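You operate a simulated robot arm through the tools that you are given. There is no shell and no other tool.

You are at the controls of a simulated two-armed robot. One attempt, no reset.

TASK
Drop the three loose beads into the hopper and draw one into the white bin.
Fine: the slide ends pushed in.

The check looks at the end state, three seconds after you hand in, the way a careful person would. Anything else that was tipped, shoved, dropped, spilled or broken makes it a failure.

THE ROBOT
Two 7-joint arms with fingered hands on one trunk that stands fixed in place. Base frame: the origin is at the foot of the trunk, x ahead of it, y to its left, z up; the work surface is at about z = 860. Lengths are in mm, angles in rad, forces in N, time in s.
The left shoulder is at [118, 125, 1205], the right one opposite. With the tool pointing down near the work surface each hand reaches from about 480 to 880 mm from the base axis, measured 20 degrees to its own side. Payload 3.7 kg a hand.
The tool frame of a hand sits at the grasp point between the pads (the TCP): z along the fingers, y along the line on which they close. The tips reach 25 mm beyond it. The gripper opens to 88 mm; its body begins 29 mm behind the TCP. The gripper is a hand of 5 fingers: y runs from the thumb to the fingers, the wrist lies at [-13, -97, -162] in the tool frame.
Orientation is that of the tool frame in the base frame, as [roll, pitch, yaw] about the fixed x, y, z axes, in that order (R = Rz(yaw) Ry(pitch) Rx(roll)). With the fingers straight down and the wrist toward the robot, the tool's x, y and z point along [0, 1, 0], [1, 0, 0] and [0, 0, -1] of the base frame.

THE INTERFACE
- The arms move only by the tool step_arm. It takes "left_series", "right_series" or both (then of equal length, played together; a hand with none holds still); each is a list of rows, each a list of 2 entries, a list of its own where there are three numbers: the shift along the tool's x, y, z in units of 40 mm (1.0 is 40 mm), then the turn, a rotation vector about the tool's x, y, z in units of 4 degrees (1.0 is 4 degrees). In form: [[[dx, dy, dz], [rx, ry, rz]], ...]. A call has 1 to 20 rows; each row shifts and turns the commanded pose from where the row before left it, along the tool's axes as they then stand. A call with a number of a shift or a turn outside -1 to 1 is refused whole. Each row takes 0.2 s and may step no farther than 50 mm and 0.15 rad from the row before; otherwise, the whole call is refused. Where a pose cannot be reached the arm comes as near as it can. A force on the tool above 40 N (or 10 N above the force at the start of the call, whichever is more), or a blocked arm, ends the call early, and 0.2 s more pass. In this call time passes only in rows, and 0.2 s behind the last. It gives the time, the measured TCP pose, the force on the tool (base axes), the opening and the grip force at its end, in the units of the frame above (readings bear some noise), with the torque about the TCP (base axes, N m) and any sound that the robot's microphone picked up, and new pictures: "views" is both (left out), scene, wrist or none (wrist: the cameras of the hands that moved).
- Cameras (640 x 400 px; columns grow to the right, rows downward): "scene" is now at [212.7, -29.5, 1367.1]; the picture's right is [-0.33, -0.94, 0.00], its down [-0.34, 0.12, -0.93] and it looks along [0.88, -0.31, -0.36] (base axes); focal length 240 px, centre (320, 200). "left" rides on the left gripper at [-59, -79, -105] in its tool frame; the picture's right is [-0.73, -0.32, 0.61], its down [0.62, -0.68, 0.38] and it looks along [0.29, 0.66, 0.70] (tool axes); focal length 234 px, centre (320, 200). "right" rides on the right gripper at [59, -79, -105] in its tool frame; the picture's right is [-0.73, 0.32, -0.61], its down [-0.62, -0.68, 0.38] and it looks along [-0.29, 0.66, 0.70] (tool axes); focal length 234 px, centre (320, 200). There is no depth. A picture from a camera that has moved, and an enlarged one, comes with that camera's place and axes in the base frame and with its lens.
- slide_trunk(by): moves the trunk up (or, below 0, down) by that many mm; the arms and the scene camera ride with it, the base frame stays. It gives what a move gives, with no picture.
- curl_fingers(index, middle, ring, little, thumb_bend, thumb_turn, hand): sets how far each is bent, from 0 (flat) to 1 (curled in); at 0.3 the hand is open as for a grip, at 0.7 the pads meet at the TCP. One left out holds its place. A second passes; each finger stops where it meets its share of the squeeze, and holds until it gets a number again. It is the only way to open and close the hand. It gives what a move gives, with no picture; readings hold the bend of each and the force on index, middle, ring, little, thumb and palm. thumb_turn goes from beside the hand (0) to across from the fingers (1), as for a grip.
- turn_head(pan, tilt): turns the head with the scene camera to pan (to the left, within 1.396 rad either way) and tilt (down, from -0.506 to 1.204), counted from straight ahead of the robot (the tilt from the chest, where the trunk bows). It gives what a move gives, and a new picture of the scene camera.
- zoom(camera, box): a new picture of the part [left, top, right, bottom] of that camera's present view, enlarged. It takes no simulated time.
- finish_job(): hands the job in; it is judged then, once.

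Places have to be worked out from the pictures, the camera data and where the tool is seen. Open the grippers and draw the arms clear of the work before you hand the job in, unless the task says otherwise.

The tools are called after ">>>" as name(argument=value, ...) on one line, values as JSON. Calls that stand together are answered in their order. step_arm: Moves the arms, as the interface text tells. Its arguments: {"type":"object","properties":{"left_series":{"type":"array","items":{"type":"array"}},"right_series":{"type":"array","items":{"type":"array"}},"views":{"type":"string","enum":["both","scene","wrist","none"]}},"required":[]} The other tools are called the same way: slide_trunk (by) moves the trunk up or down; curl_fingers (index, middle, ring, little, thumb_bend, thumb_turn, hand) moves the fingers one by one; turn_head (pan, tilt) turns the head that bears the scene camera; zoom (camera, box) takes an enlarged picture of a part of a camera's view; finish_job () hands the job in.

At the start:

```text
clock: 0.0
left_eef_pos: [480.6, 44.2, 1272.1]
left_orientation: [-3.141, 0.0, 1.571]
left_ft_force: [-0.3, -0.1, 0.6]
left_wrist_torque: [-0.05, 0.01, -0.01]
left_opening: 87.8
left_grasp_force: 0.1
left_shape: jaw
left_bend: [0.3, 0.3, 0.3, 0.3, 0.3, 0.98]
left_finger forces: [0.0, 0.0, 0.1, 0.1, 0.0, 0.0]
right_eef_pos: [419.1, -431.7, 1304.8]
right_orientation: [-3.139, 0.0, 1.57]
right_ft_force: [0.0, 0.2, 0.3]
right_wrist_torque: [-0.01, 0.02, -0.02]
right_opening: 87.4
right_grasp_force: 0.1
right_shape: jaw
right_bend: [0.3, 0.3, 0.3, 0.3, 0.3, 0.98]
right_finger forces: [0.0, 0.0, 0.0, 0.1, 0.1, 0.0]
trunk travel left (down, up): [-225.0, 190.0]
head pan, tilt (commanded): [-0.339, 0.37]
```

scene: 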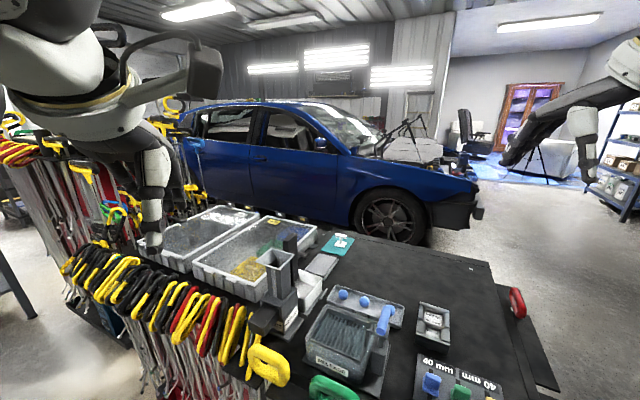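
right: 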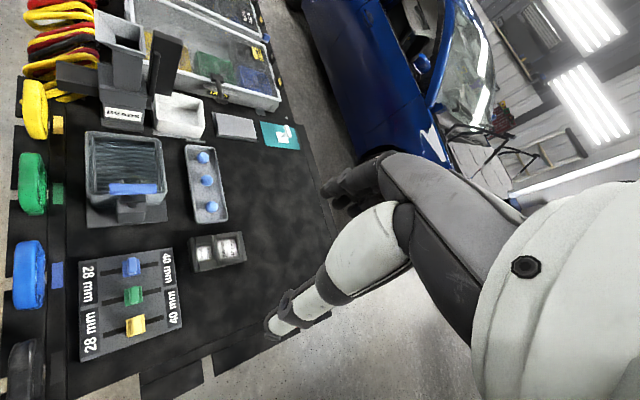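
left: 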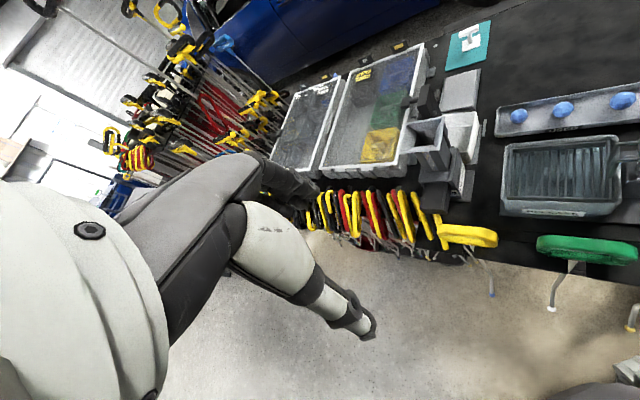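

I'll start by looking closely at the work area: the hopper, beads, slide and white bin, before moving anything.

>>> zoom(camera="scene", box=[180, 200, 500, 400])

>>> zoom(camera="right", box=[40, 0, 300, 260])

>>> zoom(camera="left", box=[380, 20, 640, 260])

```text
2.00 times, centred on (340, 300) of scene
camera zoom: at [212.7, -29.5, 1367.1], right [-0.33, -0.94, 0.0], down [-0.34, 0.12, -0.93], along [0.88, -0.31, -0.36], focal length 480 px, centre (280, 0)
```

zoom: 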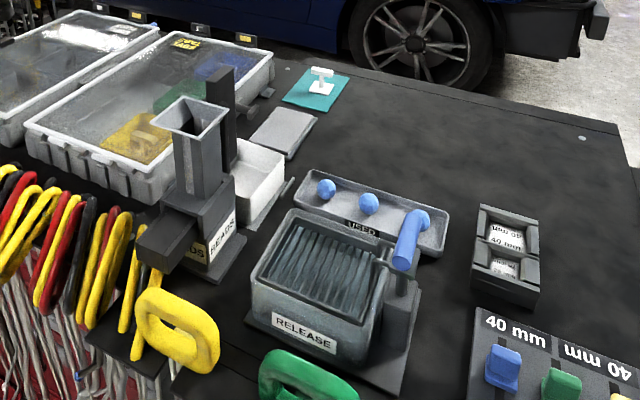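

```text
1.54 times, centred on (170, 130) of right
camera zoom: at [341.3, -373.7, 1410.2], right [0.32, -0.73, 0.61], down [-0.68, -0.62, -0.38], along [0.66, -0.29, -0.7], focal length 360 px, centre (551, 308)
```

zoom: 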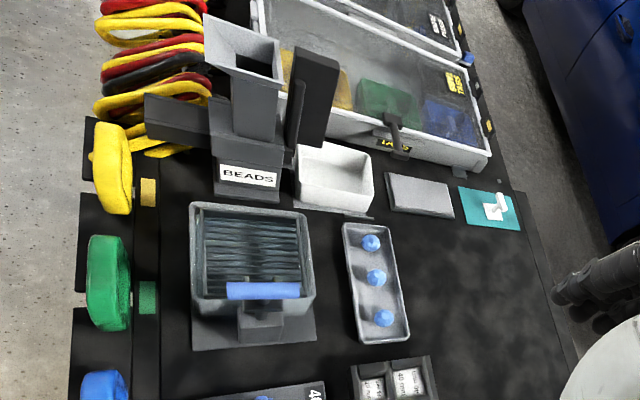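

```text
1.67 times, centred on (510, 140) of left
camera zoom: at [402.9, -13.3, 1377.1], right [-0.32, -0.73, -0.61], down [-0.68, 0.62, -0.38], along [0.66, 0.29, -0.7], focal length 390 px, centre (3, 300)
```

zoom: 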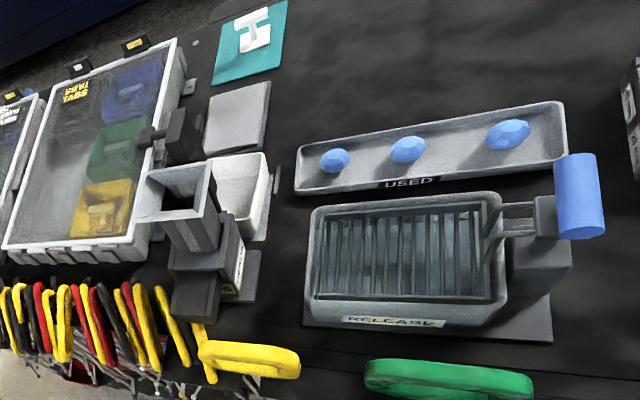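

The beads sit in the USED tray at about (695,-267), (650,-309), (603,-356), z≈880; the dispenser "BEADS" has a funnel, a dark slide, and a white bin beyond. I'll aim the head down for a clearer view.

>>> turn_head(pan=-0.3, tilt=0.75)

```text
clock: 0.8
left_eef_pos: [481.7, 45.0, 1272.0]
left_orientation: [-3.141, 0.0, 1.57]
left_ft_force: [0.3, -0.4, -0.4]
left_wrist_torque: [0.05, 0.0, 0.03]
left_opening: 87.7
left_grasp_force: 0.0
left_shape: jaw
left_bend: [0.3, 0.3, 0.3, 0.3, 0.3, 0.98]
left_finger forces: [0.0, 0.0, 0.0, 0.0, 0.0, 0.1]
right_eef_pos: [419.9, -432.9, 1305.3]
right_orientation: [-3.14, -0.001, 1.572]
right_ft_force: [0.1, 0.5, 0.6]
right_wrist_torque: [0.07, 0.02, 0.0]
right_opening: 87.5
right_grasp_force: 0.1
right_shape: jaw
right_bend: [0.3, 0.3, 0.3, 0.3, 0.3, 0.98]
right_finger forces: [0.1, 0.0, 0.0, 0.1, 0.1, 0.0]
trunk travel left (down, up): [-225.0, 190.0]
head pan, tilt (commanded): [-0.3, 0.75]
camera scene: at [204.2, -23.2, 1333.2], right [-0.3, -0.96, 0.0], down [-0.65, 0.2, -0.73], along [0.7, -0.22, -0.68], focal length 240 px, centre (320, 200)
```

scene: 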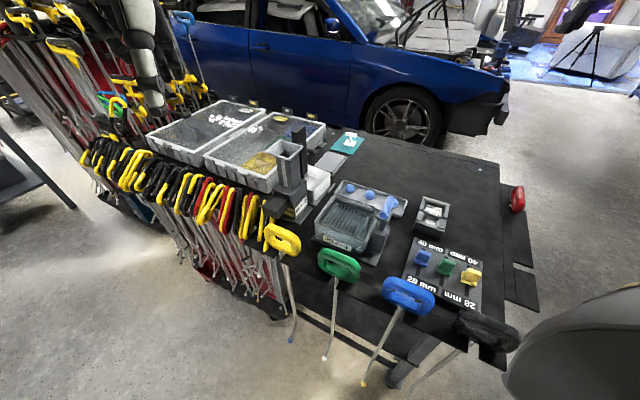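

>>> zoom(camera="scene", box=[240, 110, 360, 230])

>>> zoom(camera="scene", box=[300, 160, 500, 310])

>>> zoom(camera="right", box=[70, 0, 230, 140])

>>> zoom(camera="left", box=[370, 60, 520, 220])

```text
3.33 times, centred on (300, 170) of scene
camera zoom: at [204.2, -23.2, 1333.2], right [-0.3, -0.96, 0.0], down [-0.65, 0.2, -0.73], along [0.7, -0.22, -0.68], focal length 801 px, centre (387, 300)
```

zoom: 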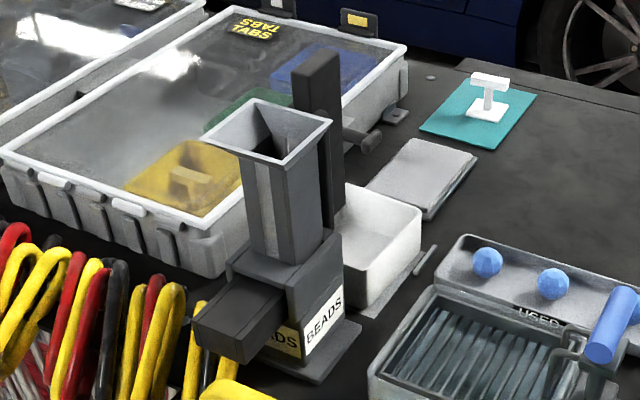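

```text
2.67 times, centred on (400, 235) of scene
camera zoom: at [204.2, -23.2, 1333.2], right [-0.3, -0.96, 0.0], down [-0.65, 0.2, -0.73], along [0.7, -0.22, -0.68], focal length 640 px, centre (107, 107)
```

zoom: 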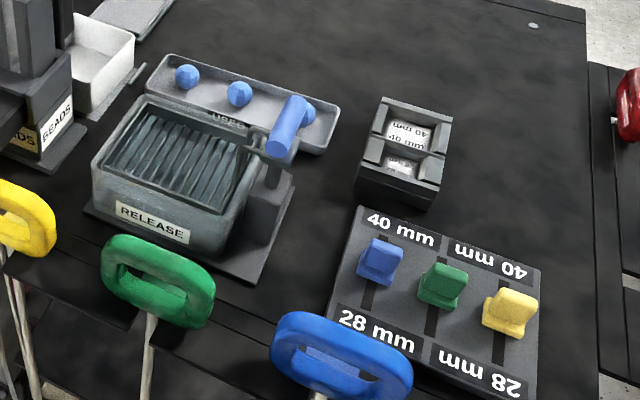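

```text
2.86 times, centred on (150, 70) of right
camera zoom: at [341.3, -373.7, 1410.3], right [0.32, -0.73, 0.61], down [-0.68, -0.62, -0.38], along [0.66, -0.29, -0.7], focal length 669 px, centre (806, 571)
```

zoom: 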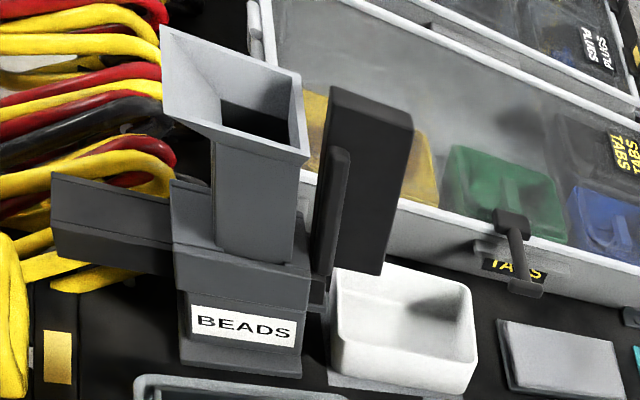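

```text
2.50 times, centred on (445, 140) of left
camera zoom: at [402.9, -13.3, 1377.1], right [-0.32, -0.73, -0.61], down [-0.68, 0.62, -0.38], along [0.66, 0.29, -0.7], focal length 585 px, centre (8, 350)
```

zoom: 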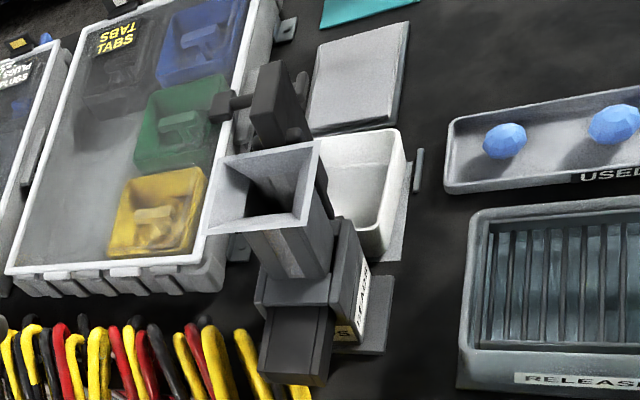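

The zoom renders sharply, so I'll zoom tighter on the dispenser from all three cameras to understand the slide mechanism.

>>> zoom(camera="scene", box=[265, 120, 340, 225])

>>> zoom(camera="right", box=[75, 10, 195, 110])

>>> zoom(camera="left", box=[410, 70, 490, 220])

```text
3.81 times, centred on (302, 172) of scene
camera zoom: at [204.2, -23.2, 1333.2], right [-0.3, -0.96, 0.0], down [-0.65, 0.2, -0.73], along [0.7, -0.22, -0.68], focal length 915 px, centre (387, 305)
```

zoom: 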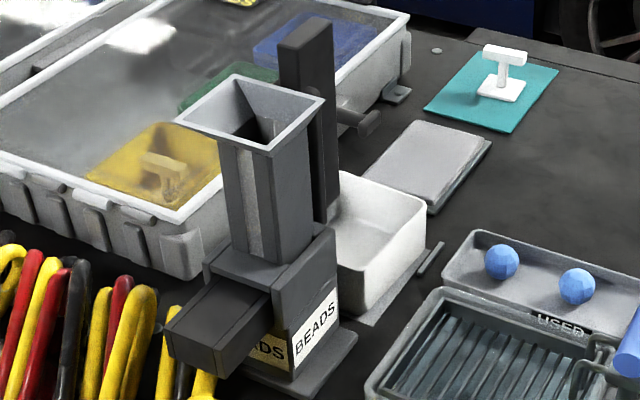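

```text
4.00 times, centred on (135, 60) of right
camera zoom: at [341.3, -373.7, 1410.3], right [0.32, -0.73, 0.61], down [-0.68, -0.62, -0.38], along [0.66, -0.29, -0.7], focal length 937 px, centre (1060, 760)
```

zoom: 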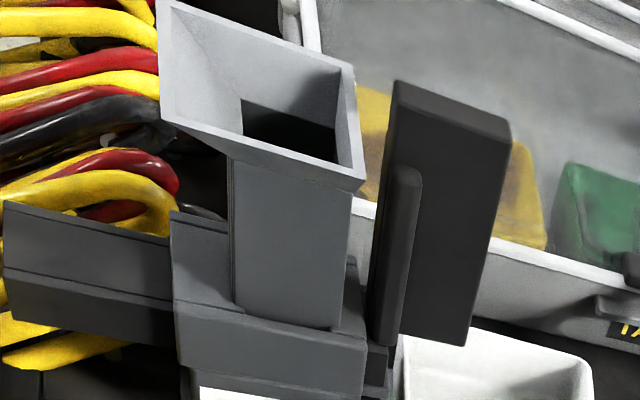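

```text
2.67 times, centred on (450, 145) of left
camera zoom: at [402.9, -13.3, 1377.1], right [-0.32, -0.73, -0.61], down [-0.68, 0.62, -0.38], along [0.66, 0.29, -0.7], focal length 624 px, centre (-27, 347)
```

zoom: 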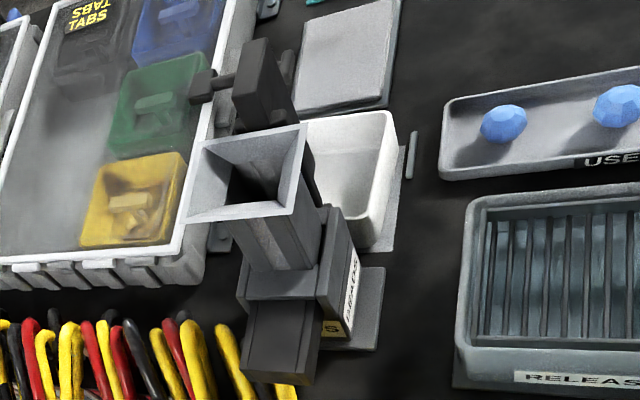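

The dispenser axis (body → bin) runs along about (0.69,-0.72), and the slide/paddle mechanism needs a better look. I'll lower the left hand (over the free space in front of the table) and yaw it to view the block end of the dispenser.

>>> step_arm(left_series=[[[0, 0, 0.5], [0, 0, 1]], [[0, 0, 0.5], [0, 0, 1]], [[0, 0, 0.6], [0, 0, 1]], [[0, 0, 0.6], [0, 0, 1]], [[0, 0, 0.6], [0, 0, 1]], [[0, 0, 0.6], [0, 0, 1]], [[0, 0, 0.6], [0, 0, 1]], [[0, 0, 0.5], [0, 0, 1]]], views="wrist")

```text
clock: 2.6
left_eef_pos: [481.0, 44.2, 1092.9]
left_orientation: [3.141, 0.0, 1.01]
left_ft_force: [-0.6, 0.4, 0.4]
left_wrist_torque: [-0.01, 0.0, -0.01]
left_opening: 87.8
left_grasp_force: 0.1
left_shape: jaw
left_bend: [0.3, 0.3, 0.3, 0.3, 0.3, 0.98]
left_finger forces: [0.0, 0.0, 0.0, 0.1, 0.0, 0.0]
right_eef_pos: [418.8, -432.8, 1305.8]
right_orientation: [-3.138, -0.001, 1.572]
right_ft_force: [0.0, 0.4, 0.3]
right_wrist_torque: [0.0, -0.01, -0.03]
right_opening: 87.5
right_grasp_force: 0.1
right_shape: jaw
right_bend: [0.3, 0.3, 0.3, 0.3, 0.3, 0.98]
right_finger forces: [0.0, 0.0, 0.1, 0.0, 0.1, 0.0]
trunk travel left (down, up): [-225.0, 190.0]
head pan, tilt (commanded): [-0.3, 0.75]
camera left: at [383.7, 37.0, 1197.7], right [-0.66, -0.44, -0.61], down [-0.25, 0.89, -0.38], along [0.71, -0.1, -0.7], focal length 234 px, centre (320, 200)
```

left: 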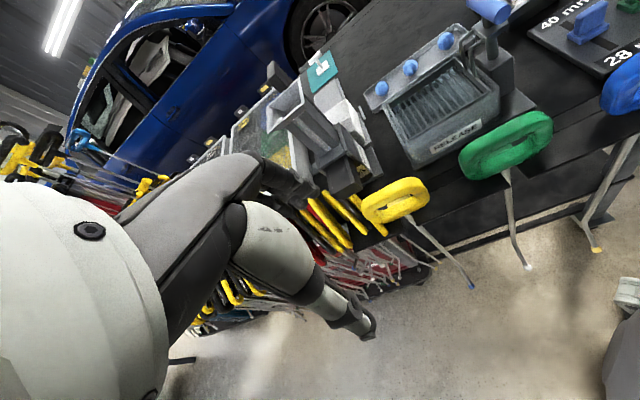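

>>> zoom(camera="left", box=[250, 50, 400, 210])

>>> zoom(camera="left", box=[360, 0, 560, 170])

```text
2.50 times, centred on (325, 130) of left
camera zoom: at [383.7, 37.0, 1197.7], right [-0.66, -0.44, -0.61], down [-0.25, 0.89, -0.38], along [0.71, -0.1, -0.7], focal length 585 px, centre (308, 375)
```

zoom: 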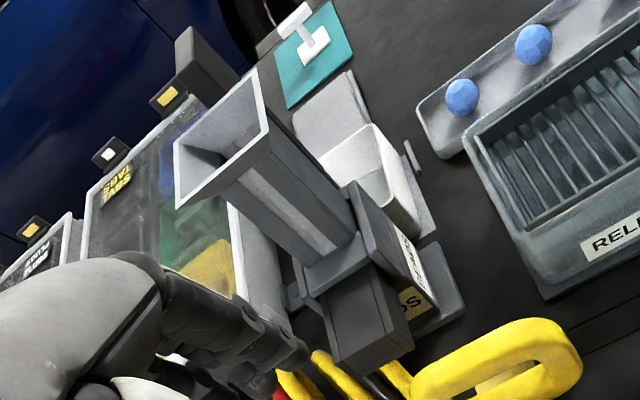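

```text
2.35 times, centred on (460, 85) of left
camera zoom: at [383.7, 37.0, 1197.7], right [-0.66, -0.44, -0.61], down [-0.25, 0.89, -0.38], along [0.71, -0.1, -0.7], focal length 551 px, centre (-9, 471)
```

zoom: 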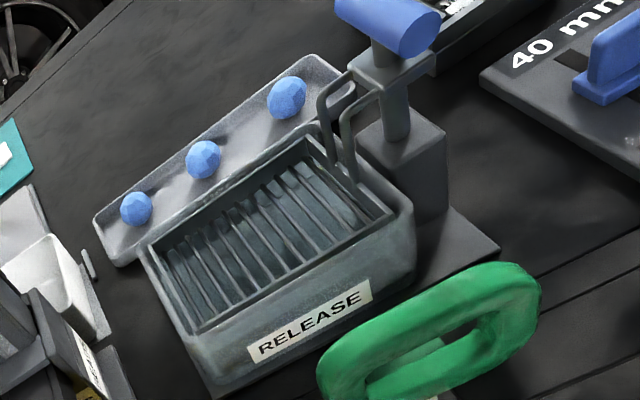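

The chute has a view strip at the front and the dark block protrudes toward the table front. I need the side view of the bin-side paddle, so I'll bring the right hand over (high) and yaw it to look at the dispenser's right side.

>>> step_arm(right_series=[[[0.73, 0.3, 0.5], [0, 0, 0]], [[0.73, 0.3, 0.5], [0, 0, 0]], [[0.73, 0.3, 0.5], [0, 0, -1]], [[0.73, 0.3, 0.5], [0, 0, -1]], [[0.7, 0.3, 0.5], [0, 0, -1]], [[0.7, 0.3, 0.5], [0, 0, -1]], [[0.5, 0.3, 0.5], [0, 0, -1]], [[0.3, 0.3, 0.5], [0, 0, -1]], [[0, 0, 0], [0, 0, -1]], [[0, 0, 0], [0, 0, -1]], [[0, 0, 0], [0, 0, -1]], [[0, 0, 0], [0, 0, -1]]], views="both")

```text
clock: 5.2
left_eef_pos: [481.9, 43.8, 1092.7]
left_orientation: [-3.141, 0.0, 1.01]
left_ft_force: [-0.6, 0.4, 0.4]
left_wrist_torque: [0.01, 0.03, 0.01]
left_opening: 87.7
left_grasp_force: 0.0
left_shape: jaw
left_bend: [0.3, 0.3, 0.3, 0.3, 0.3, 0.98]
left_finger forces: [0.0, 0.0, 0.0, 0.0, 0.1, 0.0]
right_eef_pos: [492.5, -217.6, 1144.5]
right_orientation: [-3.14, 0.001, 2.271]
right_ft_force: [-0.3, 0.5, 0.0]
right_wrist_torque: [-0.01, -0.03, 0.05]
right_opening: 87.8
right_grasp_force: 0.1
right_shape: jaw
right_bend: [0.3, 0.3, 0.3, 0.3, 0.3, 0.98]
right_finger forces: [0.1, 0.0, 0.0, 0.0, 0.0, 0.1]
trunk travel left (down, up): [-225.0, 190.0]
head pan, tilt (commanded): [-0.3, 0.75]
camera scene: at [204.4, -23.3, 1333.1], right [-0.3, -0.96, 0.0], down [-0.65, 0.2, -0.73], along [0.7, -0.22, -0.68], focal length 240 px, centre (320, 200)
camera right: at [394.8, -223.3, 1249.7], right [0.72, -0.35, 0.61], down [-0.12, -0.92, -0.38], along [0.69, 0.2, -0.7], focal length 234 px, centre (320, 200)
```

scene: 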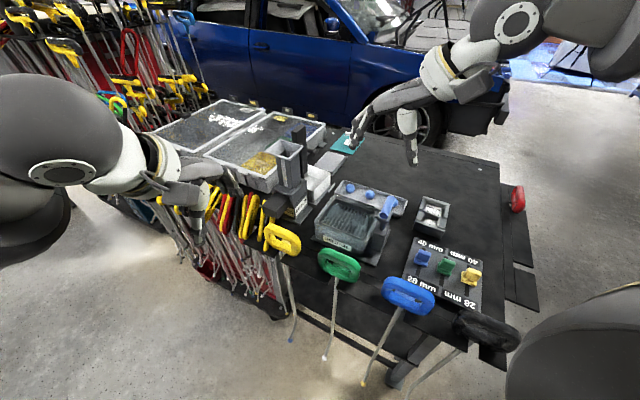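
right: 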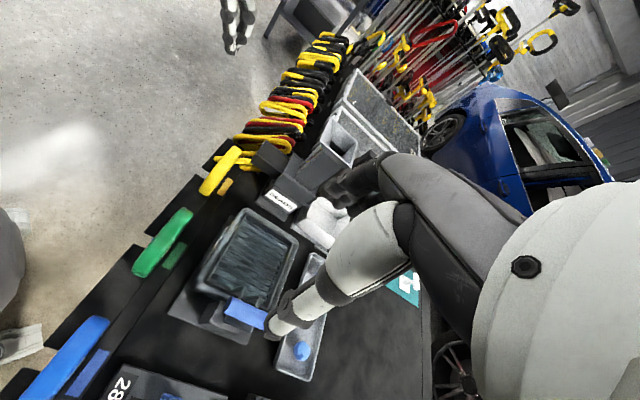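

>>> zoom(camera="right", box=[230, 90, 390, 260])

>>> zoom(camera="scene", box=[340, 60, 460, 180])

```text
2.35 times, centred on (310, 175) of right
camera zoom: at [394.8, -223.3, 1249.7], right [0.72, -0.35, 0.61], down [-0.12, -0.92, -0.38], along [0.69, 0.2, -0.7], focal length 551 px, centre (344, 259)
```

zoom: 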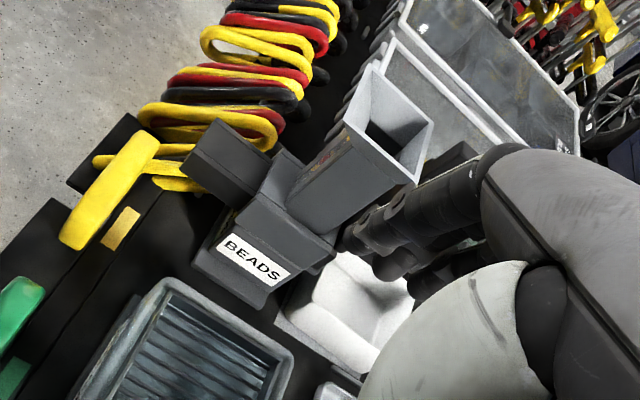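

```text
3.33 times, centred on (400, 120) of scene
camera zoom: at [204.4, -23.3, 1333.1], right [-0.3, -0.96, 0.0], down [-0.65, 0.2, -0.73], along [0.7, -0.22, -0.68], focal length 801 px, centre (53, 467)
```

zoom: 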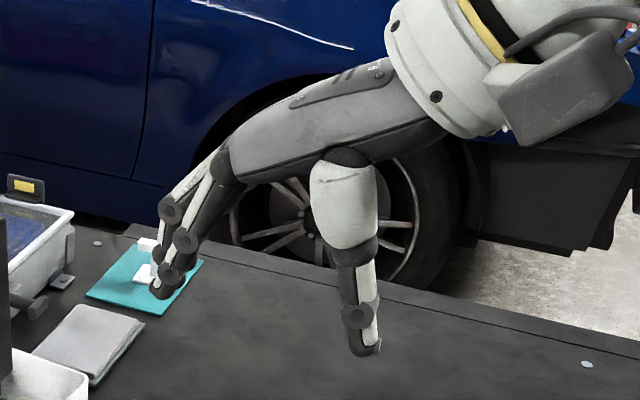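

The hand blocks the paddle in this view. I'll raise both hands and then lower the trunk so the head camera sees the dispenser from a flatter angle.

>>> step_arm(left_series=[[[0, 0, -0.9], [0, 0, 0]], [[0, 0, -0.9], [0, 0, 0]], [[0, 0, -0.9], [0, 0, 0]], [[0, 0, -0.9], [0, 0, 0]], [[0, 0, -0.9], [0, 0, 0]]], right_series=[[[0, 0, -0.9], [0, 0, 0]], [[0, 0, -0.9], [0, 0, 0]], [[0, 0, -0.9], [0, 0, 0]], [[0, 0, -0.9], [0, 0, 0]], [[0, 0, -0.9], [0, 0, 0]]], views="none")

>>> slide_trunk(by=-200)

>>> turn_head(pan=-0.25, tilt=0.4)

```text
clock: 6.5
left_eef_pos: [480.5, 43.9, 1272.8]
left_orientation: [-3.14, -0.003, 1.01]
left_ft_force: [-0.2, 0.4, -0.1]
left_wrist_torque: [0.02, -0.04, -0.01]
left_opening: 87.7
left_grasp_force: 0.0
left_shape: jaw
left_bend: [0.3, 0.3, 0.3, 0.3, 0.3, 0.98]
left_finger forces: [0.0, 0.0, 0.0, 0.0, 0.1, 0.0]
right_eef_pos: [491.1, -217.6, 1327.1]
right_orientation: [-3.141, 0.0, 2.267]
right_ft_force: [0.0, -0.5, -0.2]
right_wrist_torque: [0.0, 0.0, 0.0]
right_opening: 87.3
right_grasp_force: 0.0
right_shape: jaw
right_bend: [0.3, 0.3, 0.3, 0.3, 0.3, 0.98]
right_finger forces: [0.0, 0.0, 0.0, 0.0, 0.1, 0.0]
trunk travel left (down, up): [-225.0, 190.0]
head pan, tilt (commanded): [-0.3, 0.75]
```

```text
clock: 8.3
left_eef_pos: [491.0, 44.8, 1081.2]
left_orientation: [-3.117, 0.03, 1.036]
left_ft_force: [0.3, -0.3, 1.0]
left_wrist_torque: [0.0, 0.0, 0.0]
left_opening: 87.6
left_grasp_force: 0.1
left_shape: jaw
left_bend: [0.3, 0.3, 0.3, 0.3, 0.3, 0.98]
left_finger forces: [0.0, 0.0, 0.0, 0.0, 0.0, 0.0]
right_eef_pos: [498.6, -217.6, 1131.0]
right_orientation: [-3.13, -0.011, 2.269]
right_ft_force: [-0.3, 1.0, -0.6]
right_wrist_torque: [0.02, -0.04, 0.02]
right_opening: 87.7
right_grasp_force: 0.0
right_shape: jaw
right_bend: [0.3, 0.3, 0.3, 0.3, 0.3, 0.98]
right_finger forces: [0.0, 0.0, 0.1, 0.1, 0.1, 0.0]
trunk travel left (down, up): [-36.0, 380.0]
head pan, tilt (commanded): [-0.3, 0.75]
stopped: the force on the tool passed its limit at 62 N (the readings are from after the stop); the commanded pose is now the measured one
```

```text
clock: 9.1
left_eef_pos: [491.9, 43.7, 1083.6]
left_orientation: [-3.119, 0.037, 1.04]
left_ft_force: [-0.2, -0.1, 0.2]
left_wrist_torque: [0.03, 0.01, 0.0]
left_opening: 87.6
left_grasp_force: 0.1
left_shape: jaw
left_bend: [0.3, 0.3, 0.3, 0.3, 0.3, 0.98]
left_finger forces: [0.1, 0.0, 0.0, 0.0, 0.0, 0.1]
right_eef_pos: [497.2, -217.4, 1131.4]
right_orientation: [-3.132, -0.008, 2.267]
right_ft_force: [-1.1, 0.2, -0.3]
right_wrist_torque: [0.02, 0.0, -0.01]
right_opening: 87.9
right_grasp_force: 0.0
right_shape: jaw
right_bend: [0.3, 0.3, 0.3, 0.3, 0.3, 0.98]
right_finger forces: [0.1, 0.0, 0.0, 0.1, 0.0, 0.0]
trunk travel left (down, up): [-36.0, 380.0]
head pan, tilt (commanded): [-0.25, 0.4]
camera scene: at [395.5, -14.1, 1117.1], right [-0.18, -0.98, 0.0], down [-0.65, 0.12, -0.75], along [0.73, -0.14, -0.66], focal length 240 px, centre (320, 200)
```

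scene: 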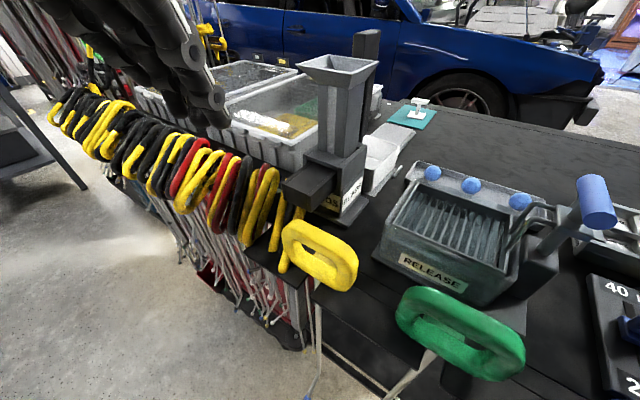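

The trunk bows forward as it lowers and a force limit was hit, so I'll be careful with it; nothing appears displaced in the picture. I'll use this closer vantage to inspect the dispenser and to check the surroundings.

>>> zoom(camera="scene", box=[270, 20, 420, 240])

>>> zoom(camera="scene", box=[370, 120, 640, 300])

>>> zoom(camera="scene", box=[30, 0, 330, 240])

>>> zoom(camera="left", box=[0, 0, 640, 400])

>>> zoom(camera="right", box=[0, 0, 640, 400])

```text
1.82 times, centred on (345, 130) of scene
camera zoom: at [395.5, -14.1, 1117.1], right [-0.18, -0.98, 0.0], down [-0.65, 0.12, -0.75], along [0.73, -0.14, -0.66], focal length 437 px, centre (274, 327)
```

zoom: 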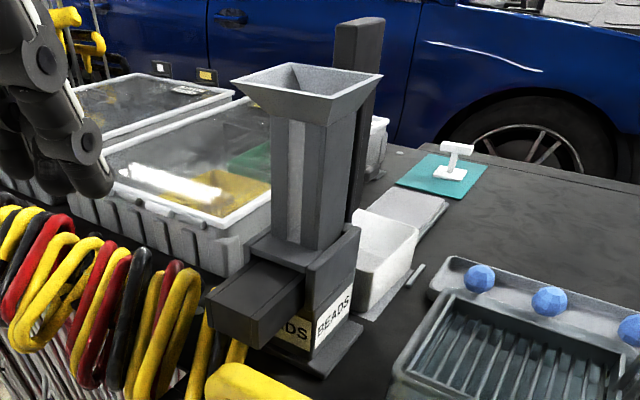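

```text
2.22 times, centred on (505, 210) of scene
camera zoom: at [395.5, -14.1, 1117.1], right [-0.18, -0.98, 0.0], down [-0.65, 0.12, -0.75], along [0.73, -0.14, -0.66], focal length 534 px, centre (-91, 178)
```

zoom: 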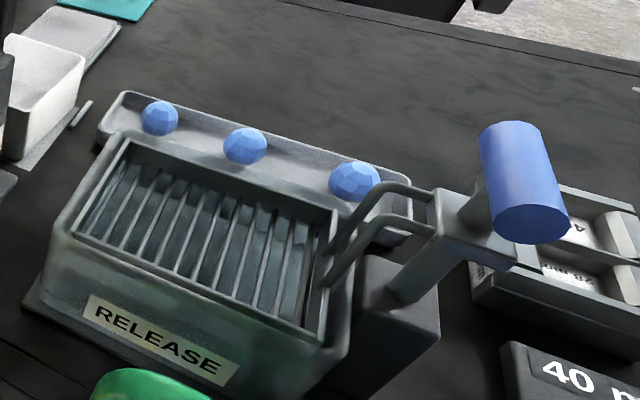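

```text
1.67 times, centred on (180, 120) of scene
camera zoom: at [395.5, -14.1, 1117.1], right [-0.18, -0.98, 0.0], down [-0.65, 0.12, -0.75], along [0.73, -0.14, -0.66], focal length 400 px, centre (553, 333)
```

zoom: 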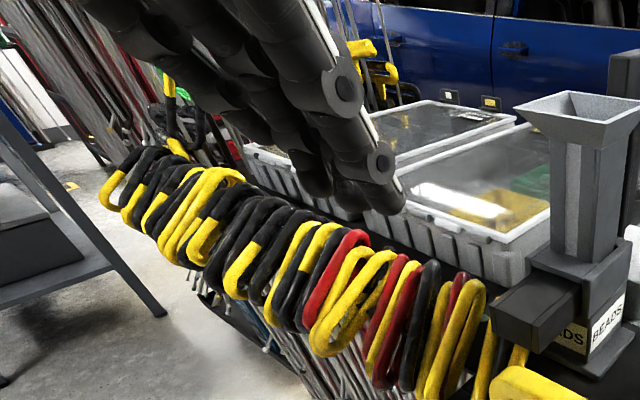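

```text
1.00 times, centred on (320, 200) of left (not enlarged: the box is as wide or as high as the picture)
camera zoom: at [397.7, 36.0, 1193.1], right [-0.67, -0.47, -0.57], down [-0.29, 0.88, -0.39], along [0.69, -0.1, -0.72], focal length 234 px, centre (320, 200)
```

zoom: 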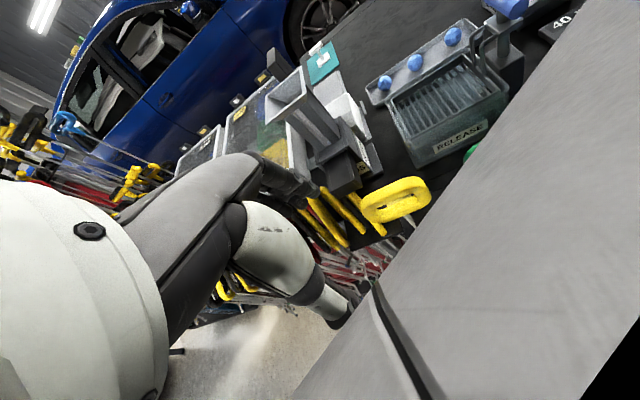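

```text
1.00 times, centred on (320, 200) of right (not enlarged: the box is as wide or as high as the picture)
camera zoom: at [401.2, -223.5, 1238.9], right [0.72, -0.35, 0.6], down [-0.13, -0.92, -0.38], along [0.68, 0.2, -0.71], focal length 234 px, centre (320, 200)
```

zoom: 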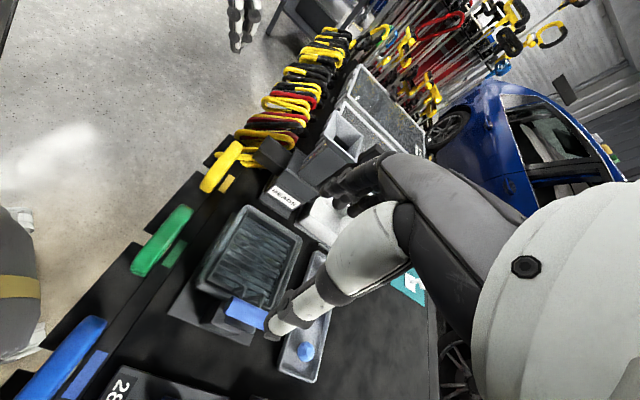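

The left hand apparently touched the robot's own head/chest when the trunk bowed; the bench is untouched. One tight zoom from here, then the trunk goes back up.

>>> zoom(camera="scene", box=[275, 110, 385, 225])

>>> zoom(camera="scene", box=[290, 25, 400, 130])

>>> zoom(camera="scene", box=[340, 110, 430, 200])

```text
3.48 times, centred on (330, 168) of scene
camera zoom: at [395.5, -14.1, 1117.1], right [-0.18, -0.98, 0.0], down [-0.65, 0.12, -0.75], along [0.73, -0.14, -0.66], focal length 835 px, centre (285, 313)
```

zoom: 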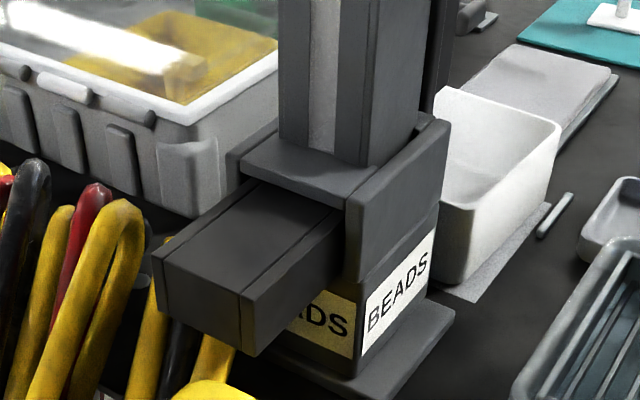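

```text
3.81 times, centred on (345, 78) of scene
camera zoom: at [395.5, -14.1, 1117.1], right [-0.18, -0.98, 0.0], down [-0.65, 0.12, -0.75], along [0.73, -0.14, -0.66], focal length 915 px, centre (225, 667)
```

zoom: 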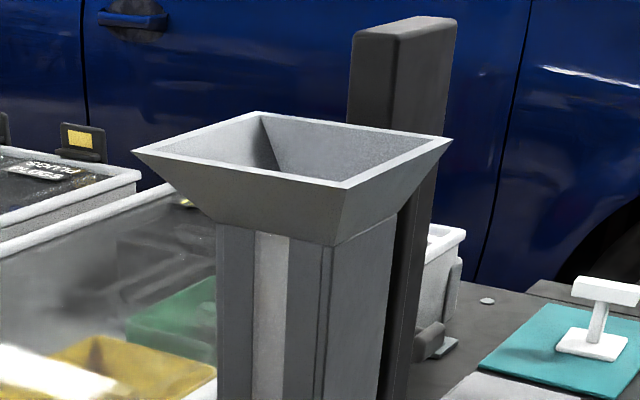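

```text
4.44 times, centred on (385, 155) of scene
camera zoom: at [395.5, -14.1, 1117.1], right [-0.18, -0.98, 0.0], down [-0.65, 0.12, -0.75], along [0.73, -0.14, -0.66], focal length 1068 px, centre (31, 400)
```

zoom: 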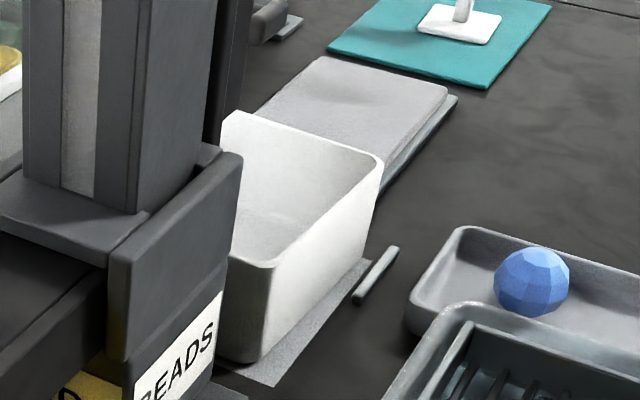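

The slide is one dark piece: a tail protruding to the table front, running through the body, with the tall dark paddle as its handle on the bin side, currently closed against the body (pushed in). Drawing the paddle toward the bin should carry a bead out. I'll restore the trunk height.

>>> slide_trunk(by=189)

>>> turn_head(pan=-0.35, tilt=0.75)

```text
clock: 11.2
left_eef_pos: [489.7, 44.2, 1269.3]
left_orientation: [-3.118, 0.025, 1.034]
left_ft_force: [0.5, 0.0, 0.1]
left_wrist_torque: [0.01, 0.03, -0.01]
left_opening: 87.6
left_grasp_force: 0.1
left_shape: jaw
left_bend: [0.3, 0.3, 0.3, 0.3, 0.3, 0.98]
left_finger forces: [0.1, 0.0, 0.0, 0.1, 0.0, 0.0]
right_eef_pos: [500.2, -218.1, 1319.2]
right_orientation: [-3.128, -0.011, 2.27]
right_ft_force: [0.1, -0.8, 0.5]
right_wrist_torque: [0.02, 0.01, -0.02]
right_opening: 87.7
right_grasp_force: 0.1
right_shape: jaw
right_bend: [0.3, 0.3, 0.3, 0.3, 0.3, 0.98]
right_finger forces: [0.1, 0.0, 0.1, 0.1, 0.0, 0.0]
trunk travel left (down, up): [-225.0, 191.0]
head pan, tilt (commanded): [-0.25, 0.4]
```

```text
clock: 12.1
left_eef_pos: [490.6, 45.0, 1271.4]
left_orientation: [-3.119, 0.024, 1.034]
left_ft_force: [1.0, 0.4, -0.6]
left_wrist_torque: [0.01, -0.02, -0.01]
left_opening: 87.7
left_grasp_force: 0.0
left_shape: jaw
left_bend: [0.3, 0.3, 0.3, 0.3, 0.3, 0.98]
left_finger forces: [0.1, 0.0, 0.1, 0.0, 0.1, 0.0]
right_eef_pos: [497.7, -216.9, 1321.3]
right_orientation: [-3.128, -0.01, 2.268]
right_ft_force: [0.2, 0.1, -0.2]
right_wrist_torque: [-0.03, 0.01, 0.01]
right_opening: 87.8
right_grasp_force: 0.0
right_shape: jaw
right_bend: [0.3, 0.3, 0.3, 0.3, 0.3, 0.98]
right_finger forces: [0.0, 0.0, 0.0, 0.1, 0.0, 0.1]
trunk travel left (down, up): [-225.0, 191.0]
head pan, tilt (commanded): [-0.351, 0.75]
camera scene: at [203.2, -27.1, 1332.8], right [-0.34, -0.94, 0.0], down [-0.64, 0.23, -0.73], along [0.69, -0.25, -0.68], focal length 240 px, centre (320, 200)
```

scene: 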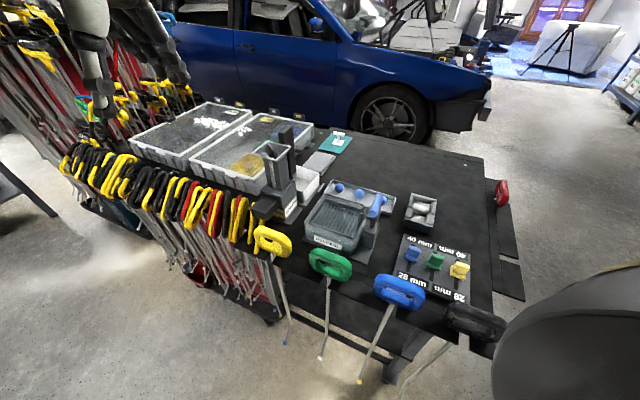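

Trunk restored. Now I'll measure precisely with tight zooms of the beads/tray, and the paddle and hopper.

>>> zoom(camera="scene", box=[320, 170, 400, 220])

>>> zoom(camera="scene", box=[245, 115, 335, 225])

>>> zoom(camera="right", box=[0, 0, 640, 400])

>>> zoom(camera="left", box=[240, 0, 560, 200])

```text
8.00 times, centred on (360, 195) of scene
camera zoom: at [203.2, -27.1, 1332.8], right [-0.34, -0.94, 0.0], down [-0.64, 0.23, -0.73], along [0.69, -0.25, -0.68], focal length 1922 px, centre (0, 240)
```

zoom: 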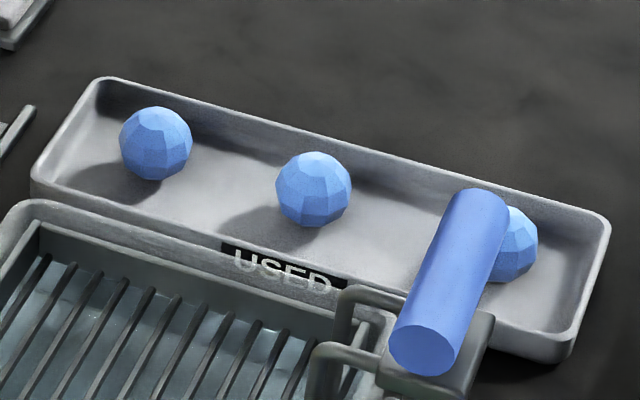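

```text
3.64 times, centred on (290, 170) of scene
camera zoom: at [203.2, -27.1, 1332.8], right [-0.34, -0.94, 0.0], down [-0.64, 0.23, -0.73], along [0.69, -0.25, -0.68], focal length 873 px, centre (429, 309)
```

zoom: 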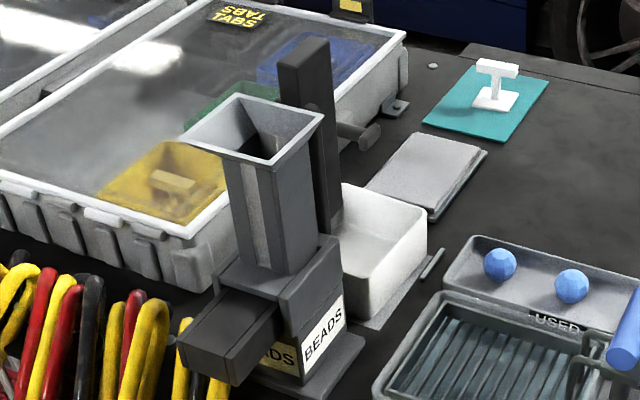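

```text
1.00 times, centred on (320, 200) of right (not enlarged: the box is as wide or as high as the picture)
camera zoom: at [401.3, -223.5, 1427.8], right [0.72, -0.35, 0.6], down [-0.13, -0.92, -0.38], along [0.68, 0.2, -0.71], focal length 234 px, centre (320, 200)
```

zoom: 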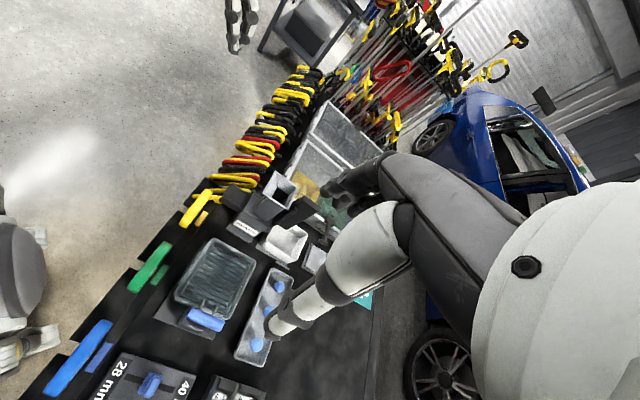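

```text
2.00 times, centred on (400, 100) of left
camera zoom: at [395.4, 36.1, 1378.5], right [-0.67, -0.46, -0.58], down [-0.28, 0.88, -0.38], along [0.69, -0.1, -0.72], focal length 468 px, centre (160, 400)
```

zoom: 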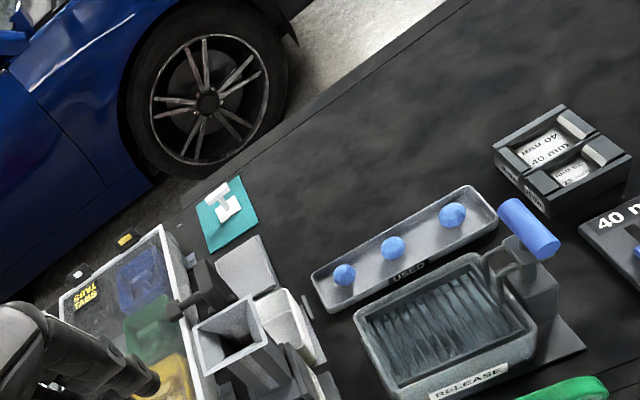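

Beads are at about (690,-266), (647,-308), (602,-353), centre z≈878; tray is ~65 mm wide with its rim only ~876, long axis at 45°. The lever handle is at (479..510,-241..-273,990), so I'll keep the hand's wrist away from it by having the tool y along the tray. Moving the right hand high above bead 2 first.

>>> step_arm(right_series=[[[-0.83, 0.28, 0], [0, 0, -0.6]], [[-0.83, 0.28, 0], [0, 0, -0.6]], [[-0.83, 0.28, 0], [0, 0, 0]], [[-0.83, 0.28, 0.3], [0, 0, 0]], [[-0.82, 0.28, 0.5], [0, 0, 0]], [[0, 0, 0.9], [0, 0, 0]], [[0, 0, 0.9], [0, 0, 0]], [[0, 0, 0.9], [0, 0, 0]], [[0, 0, 0.9], [0, 0, 0]], [[0, 0, 0.9], [0, 0, 0]]], views="both")

```text
clock: 14.2
left_eef_pos: [490.6, 43.2, 1270.2]
left_orientation: [-3.122, 0.022, 1.035]
left_ft_force: [0.7, 0.4, 1.0]
left_wrist_torque: [0.01, 0.03, -0.03]
left_opening: 87.8
left_grasp_force: 0.1
left_shape: jaw
left_bend: [0.3, 0.3, 0.3, 0.3, 0.3, 0.98]
left_finger forces: [0.0, 0.0, 0.0, 0.0, 0.0, 0.0]
right_eef_pos: [648.7, -297.8, 1105.6]
right_orientation: [-3.131, -0.01, 2.353]
right_ft_force: [0.5, -0.1, 0.7]
right_wrist_torque: [-0.03, -0.01, -0.01]
right_opening: 87.8
right_grasp_force: 0.1
right_shape: jaw
right_bend: [0.3, 0.3, 0.3, 0.3, 0.3, 0.98]
right_finger forces: [0.0, 0.0, 0.0, 0.0, 0.1, 0.0]
trunk travel left (down, up): [-225.0, 191.0]
head pan, tilt (commanded): [-0.351, 0.75]
camera scene: at [203.8, -27.5, 1332.6], right [-0.34, -0.94, 0.0], down [-0.64, 0.23, -0.73], along [0.69, -0.25, -0.68], focal length 240 px, centre (320, 200)
camera right: at [552.8, -310.6, 1212.9], right [0.75, -0.29, 0.6], down [-0.05, -0.92, -0.38], along [0.66, 0.26, -0.71], focal length 234 px, centre (320, 200)
```

scene: 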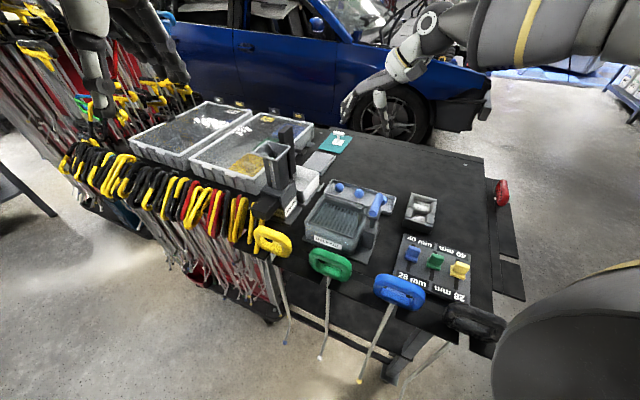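
right: 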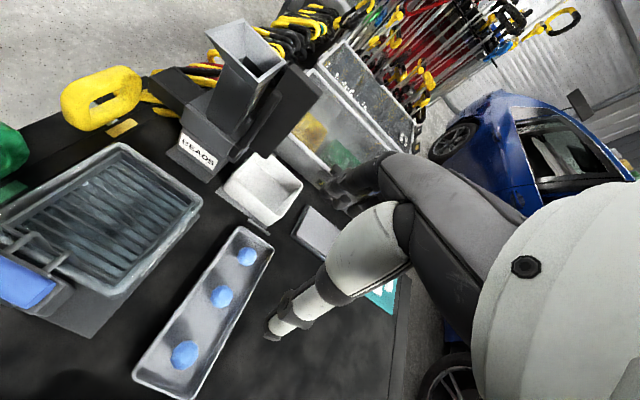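

Good view of the dispenser's side and of the bead tray now. Zooming on the dispenser/paddle and on the hand itself.

>>> zoom(camera="right", box=[140, 10, 340, 240])

>>> zoom(camera="right", box=[220, 130, 420, 380])

>>> zoom(camera="scene", box=[330, 30, 450, 150])

```text
1.74 times, centred on (240, 125) of right
camera zoom: at [552.8, -310.6, 1212.9], right [0.75, -0.29, 0.6], down [-0.05, -0.92, -0.38], along [0.66, 0.26, -0.71], focal length 407 px, centre (459, 330)
```

zoom: 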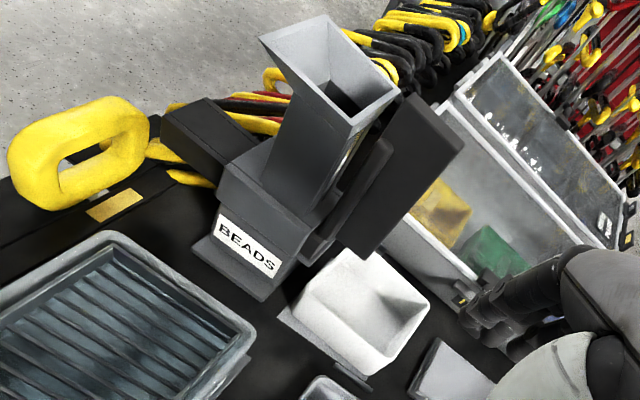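

```text
1.60 times, centred on (320, 255) of right
camera zoom: at [552.8, -310.6, 1212.9], right [0.75, -0.29, 0.6], down [-0.05, -0.92, -0.38], along [0.66, 0.26, -0.71], focal length 375 px, centre (320, 112)
```

zoom: 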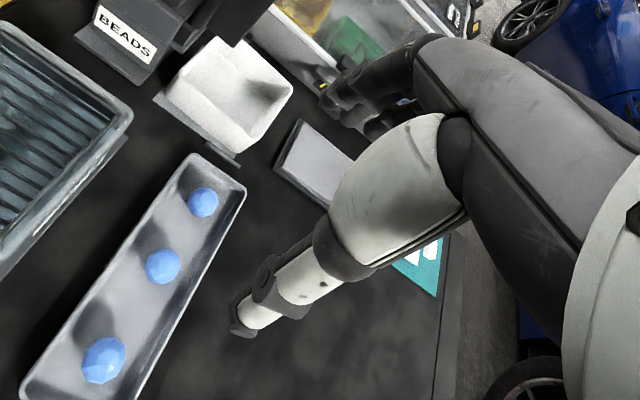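

```text
3.33 times, centred on (390, 90) of scene
camera zoom: at [203.8, -27.5, 1332.6], right [-0.34, -0.94, 0.0], down [-0.64, 0.23, -0.73], along [0.69, -0.25, -0.68], focal length 801 px, centre (87, 567)
```

zoom: 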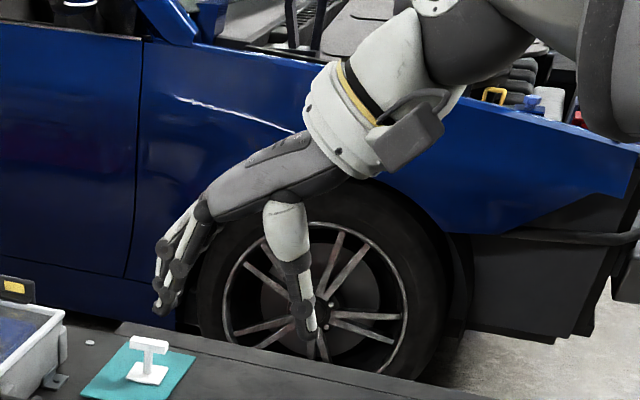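

The paddle is attached to the slide by a riser just outside the body on the bin side, confirming that it is the pull handle. Now I'll test the pinch shape in the air (ring and little folded away) to see where the tips end up.

>>> curl_fingers(hand="right", index=0.57, middle=0.57, ring=0.57, little=1.0, thumb_bend=0.57, thumb_turn=1.0)

>>> zoom(camera="scene", box=[340, 50, 420, 120])

>>> zoom(camera="right", box=[200, 120, 440, 380])

>>> zoom(camera="left", box=[200, 0, 640, 260])

```text
clock: 15.2
left_eef_pos: [488.8, 44.5, 1270.5]
left_orientation: [-3.121, 0.025, 1.035]
left_ft_force: [0.6, 0.0, -0.3]
left_wrist_torque: [-0.04, 0.03, -0.01]
left_opening: 87.9
left_grasp_force: 0.0
left_shape: jaw
left_bend: [0.3, 0.3, 0.3, 0.3, 0.3, 0.98]
left_finger forces: [0.1, 0.1, 0.0, 0.0, 0.0, 0.0]
right_eef_pos: [648.4, -296.4, 1107.6]
right_orientation: [-3.132, -0.009, 2.354]
right_ft_force: [-0.1, 0.5, 0.1]
right_wrist_torque: [-0.03, 0.0, 0.03]
right_opening: 28.9
right_grasp_force: 0.0
right_shape: fingers
right_bend: [0.56, 0.56, 0.56, 1.0, 0.56, 1.0]
right_finger forces: [0.0, 0.0, 0.1, 0.0, 0.1, 0.0]
trunk travel left (down, up): [-225.0, 191.0]
head pan, tilt (commanded): [-0.351, 0.75]
```

```text
5.71 times, centred on (380, 85) of scene
camera zoom: at [203.2, -27.1, 1332.7], right [-0.34, -0.94, 0.0], down [-0.64, 0.23, -0.73], along [0.69, -0.25, -0.68], focal length 1372 px, centre (-23, 857)
```

zoom: 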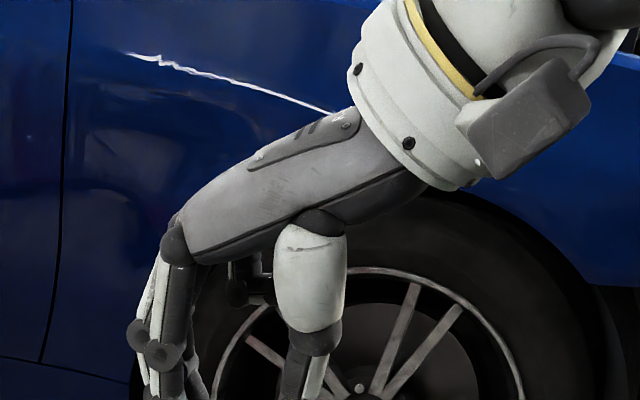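

```text
1.54 times, centred on (320, 250) of right
camera zoom: at [552.4, -310.1, 1214.0], right [0.75, -0.29, 0.6], down [-0.05, -0.92, -0.38], along [0.66, 0.26, -0.71], focal length 360 px, centre (320, 123)
```

zoom: 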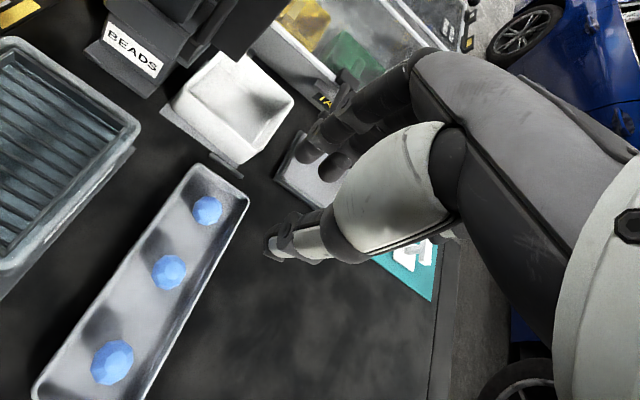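

```text
1.45 times, centred on (420, 130) of left
camera zoom: at [395.4, 36.1, 1378.5], right [-0.67, -0.46, -0.58], down [-0.28, 0.88, -0.38], along [0.69, -0.1, -0.72], focal length 341 px, centre (174, 302)
```

zoom: 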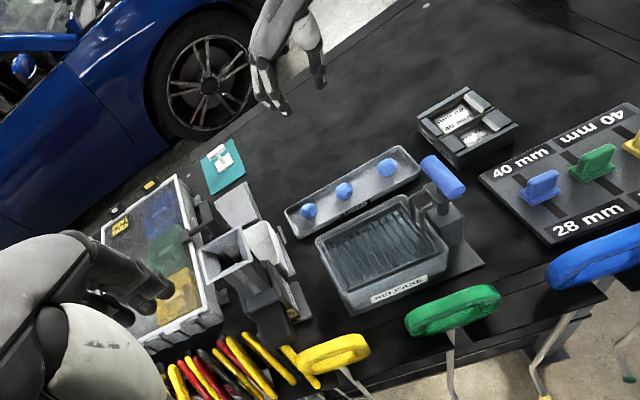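

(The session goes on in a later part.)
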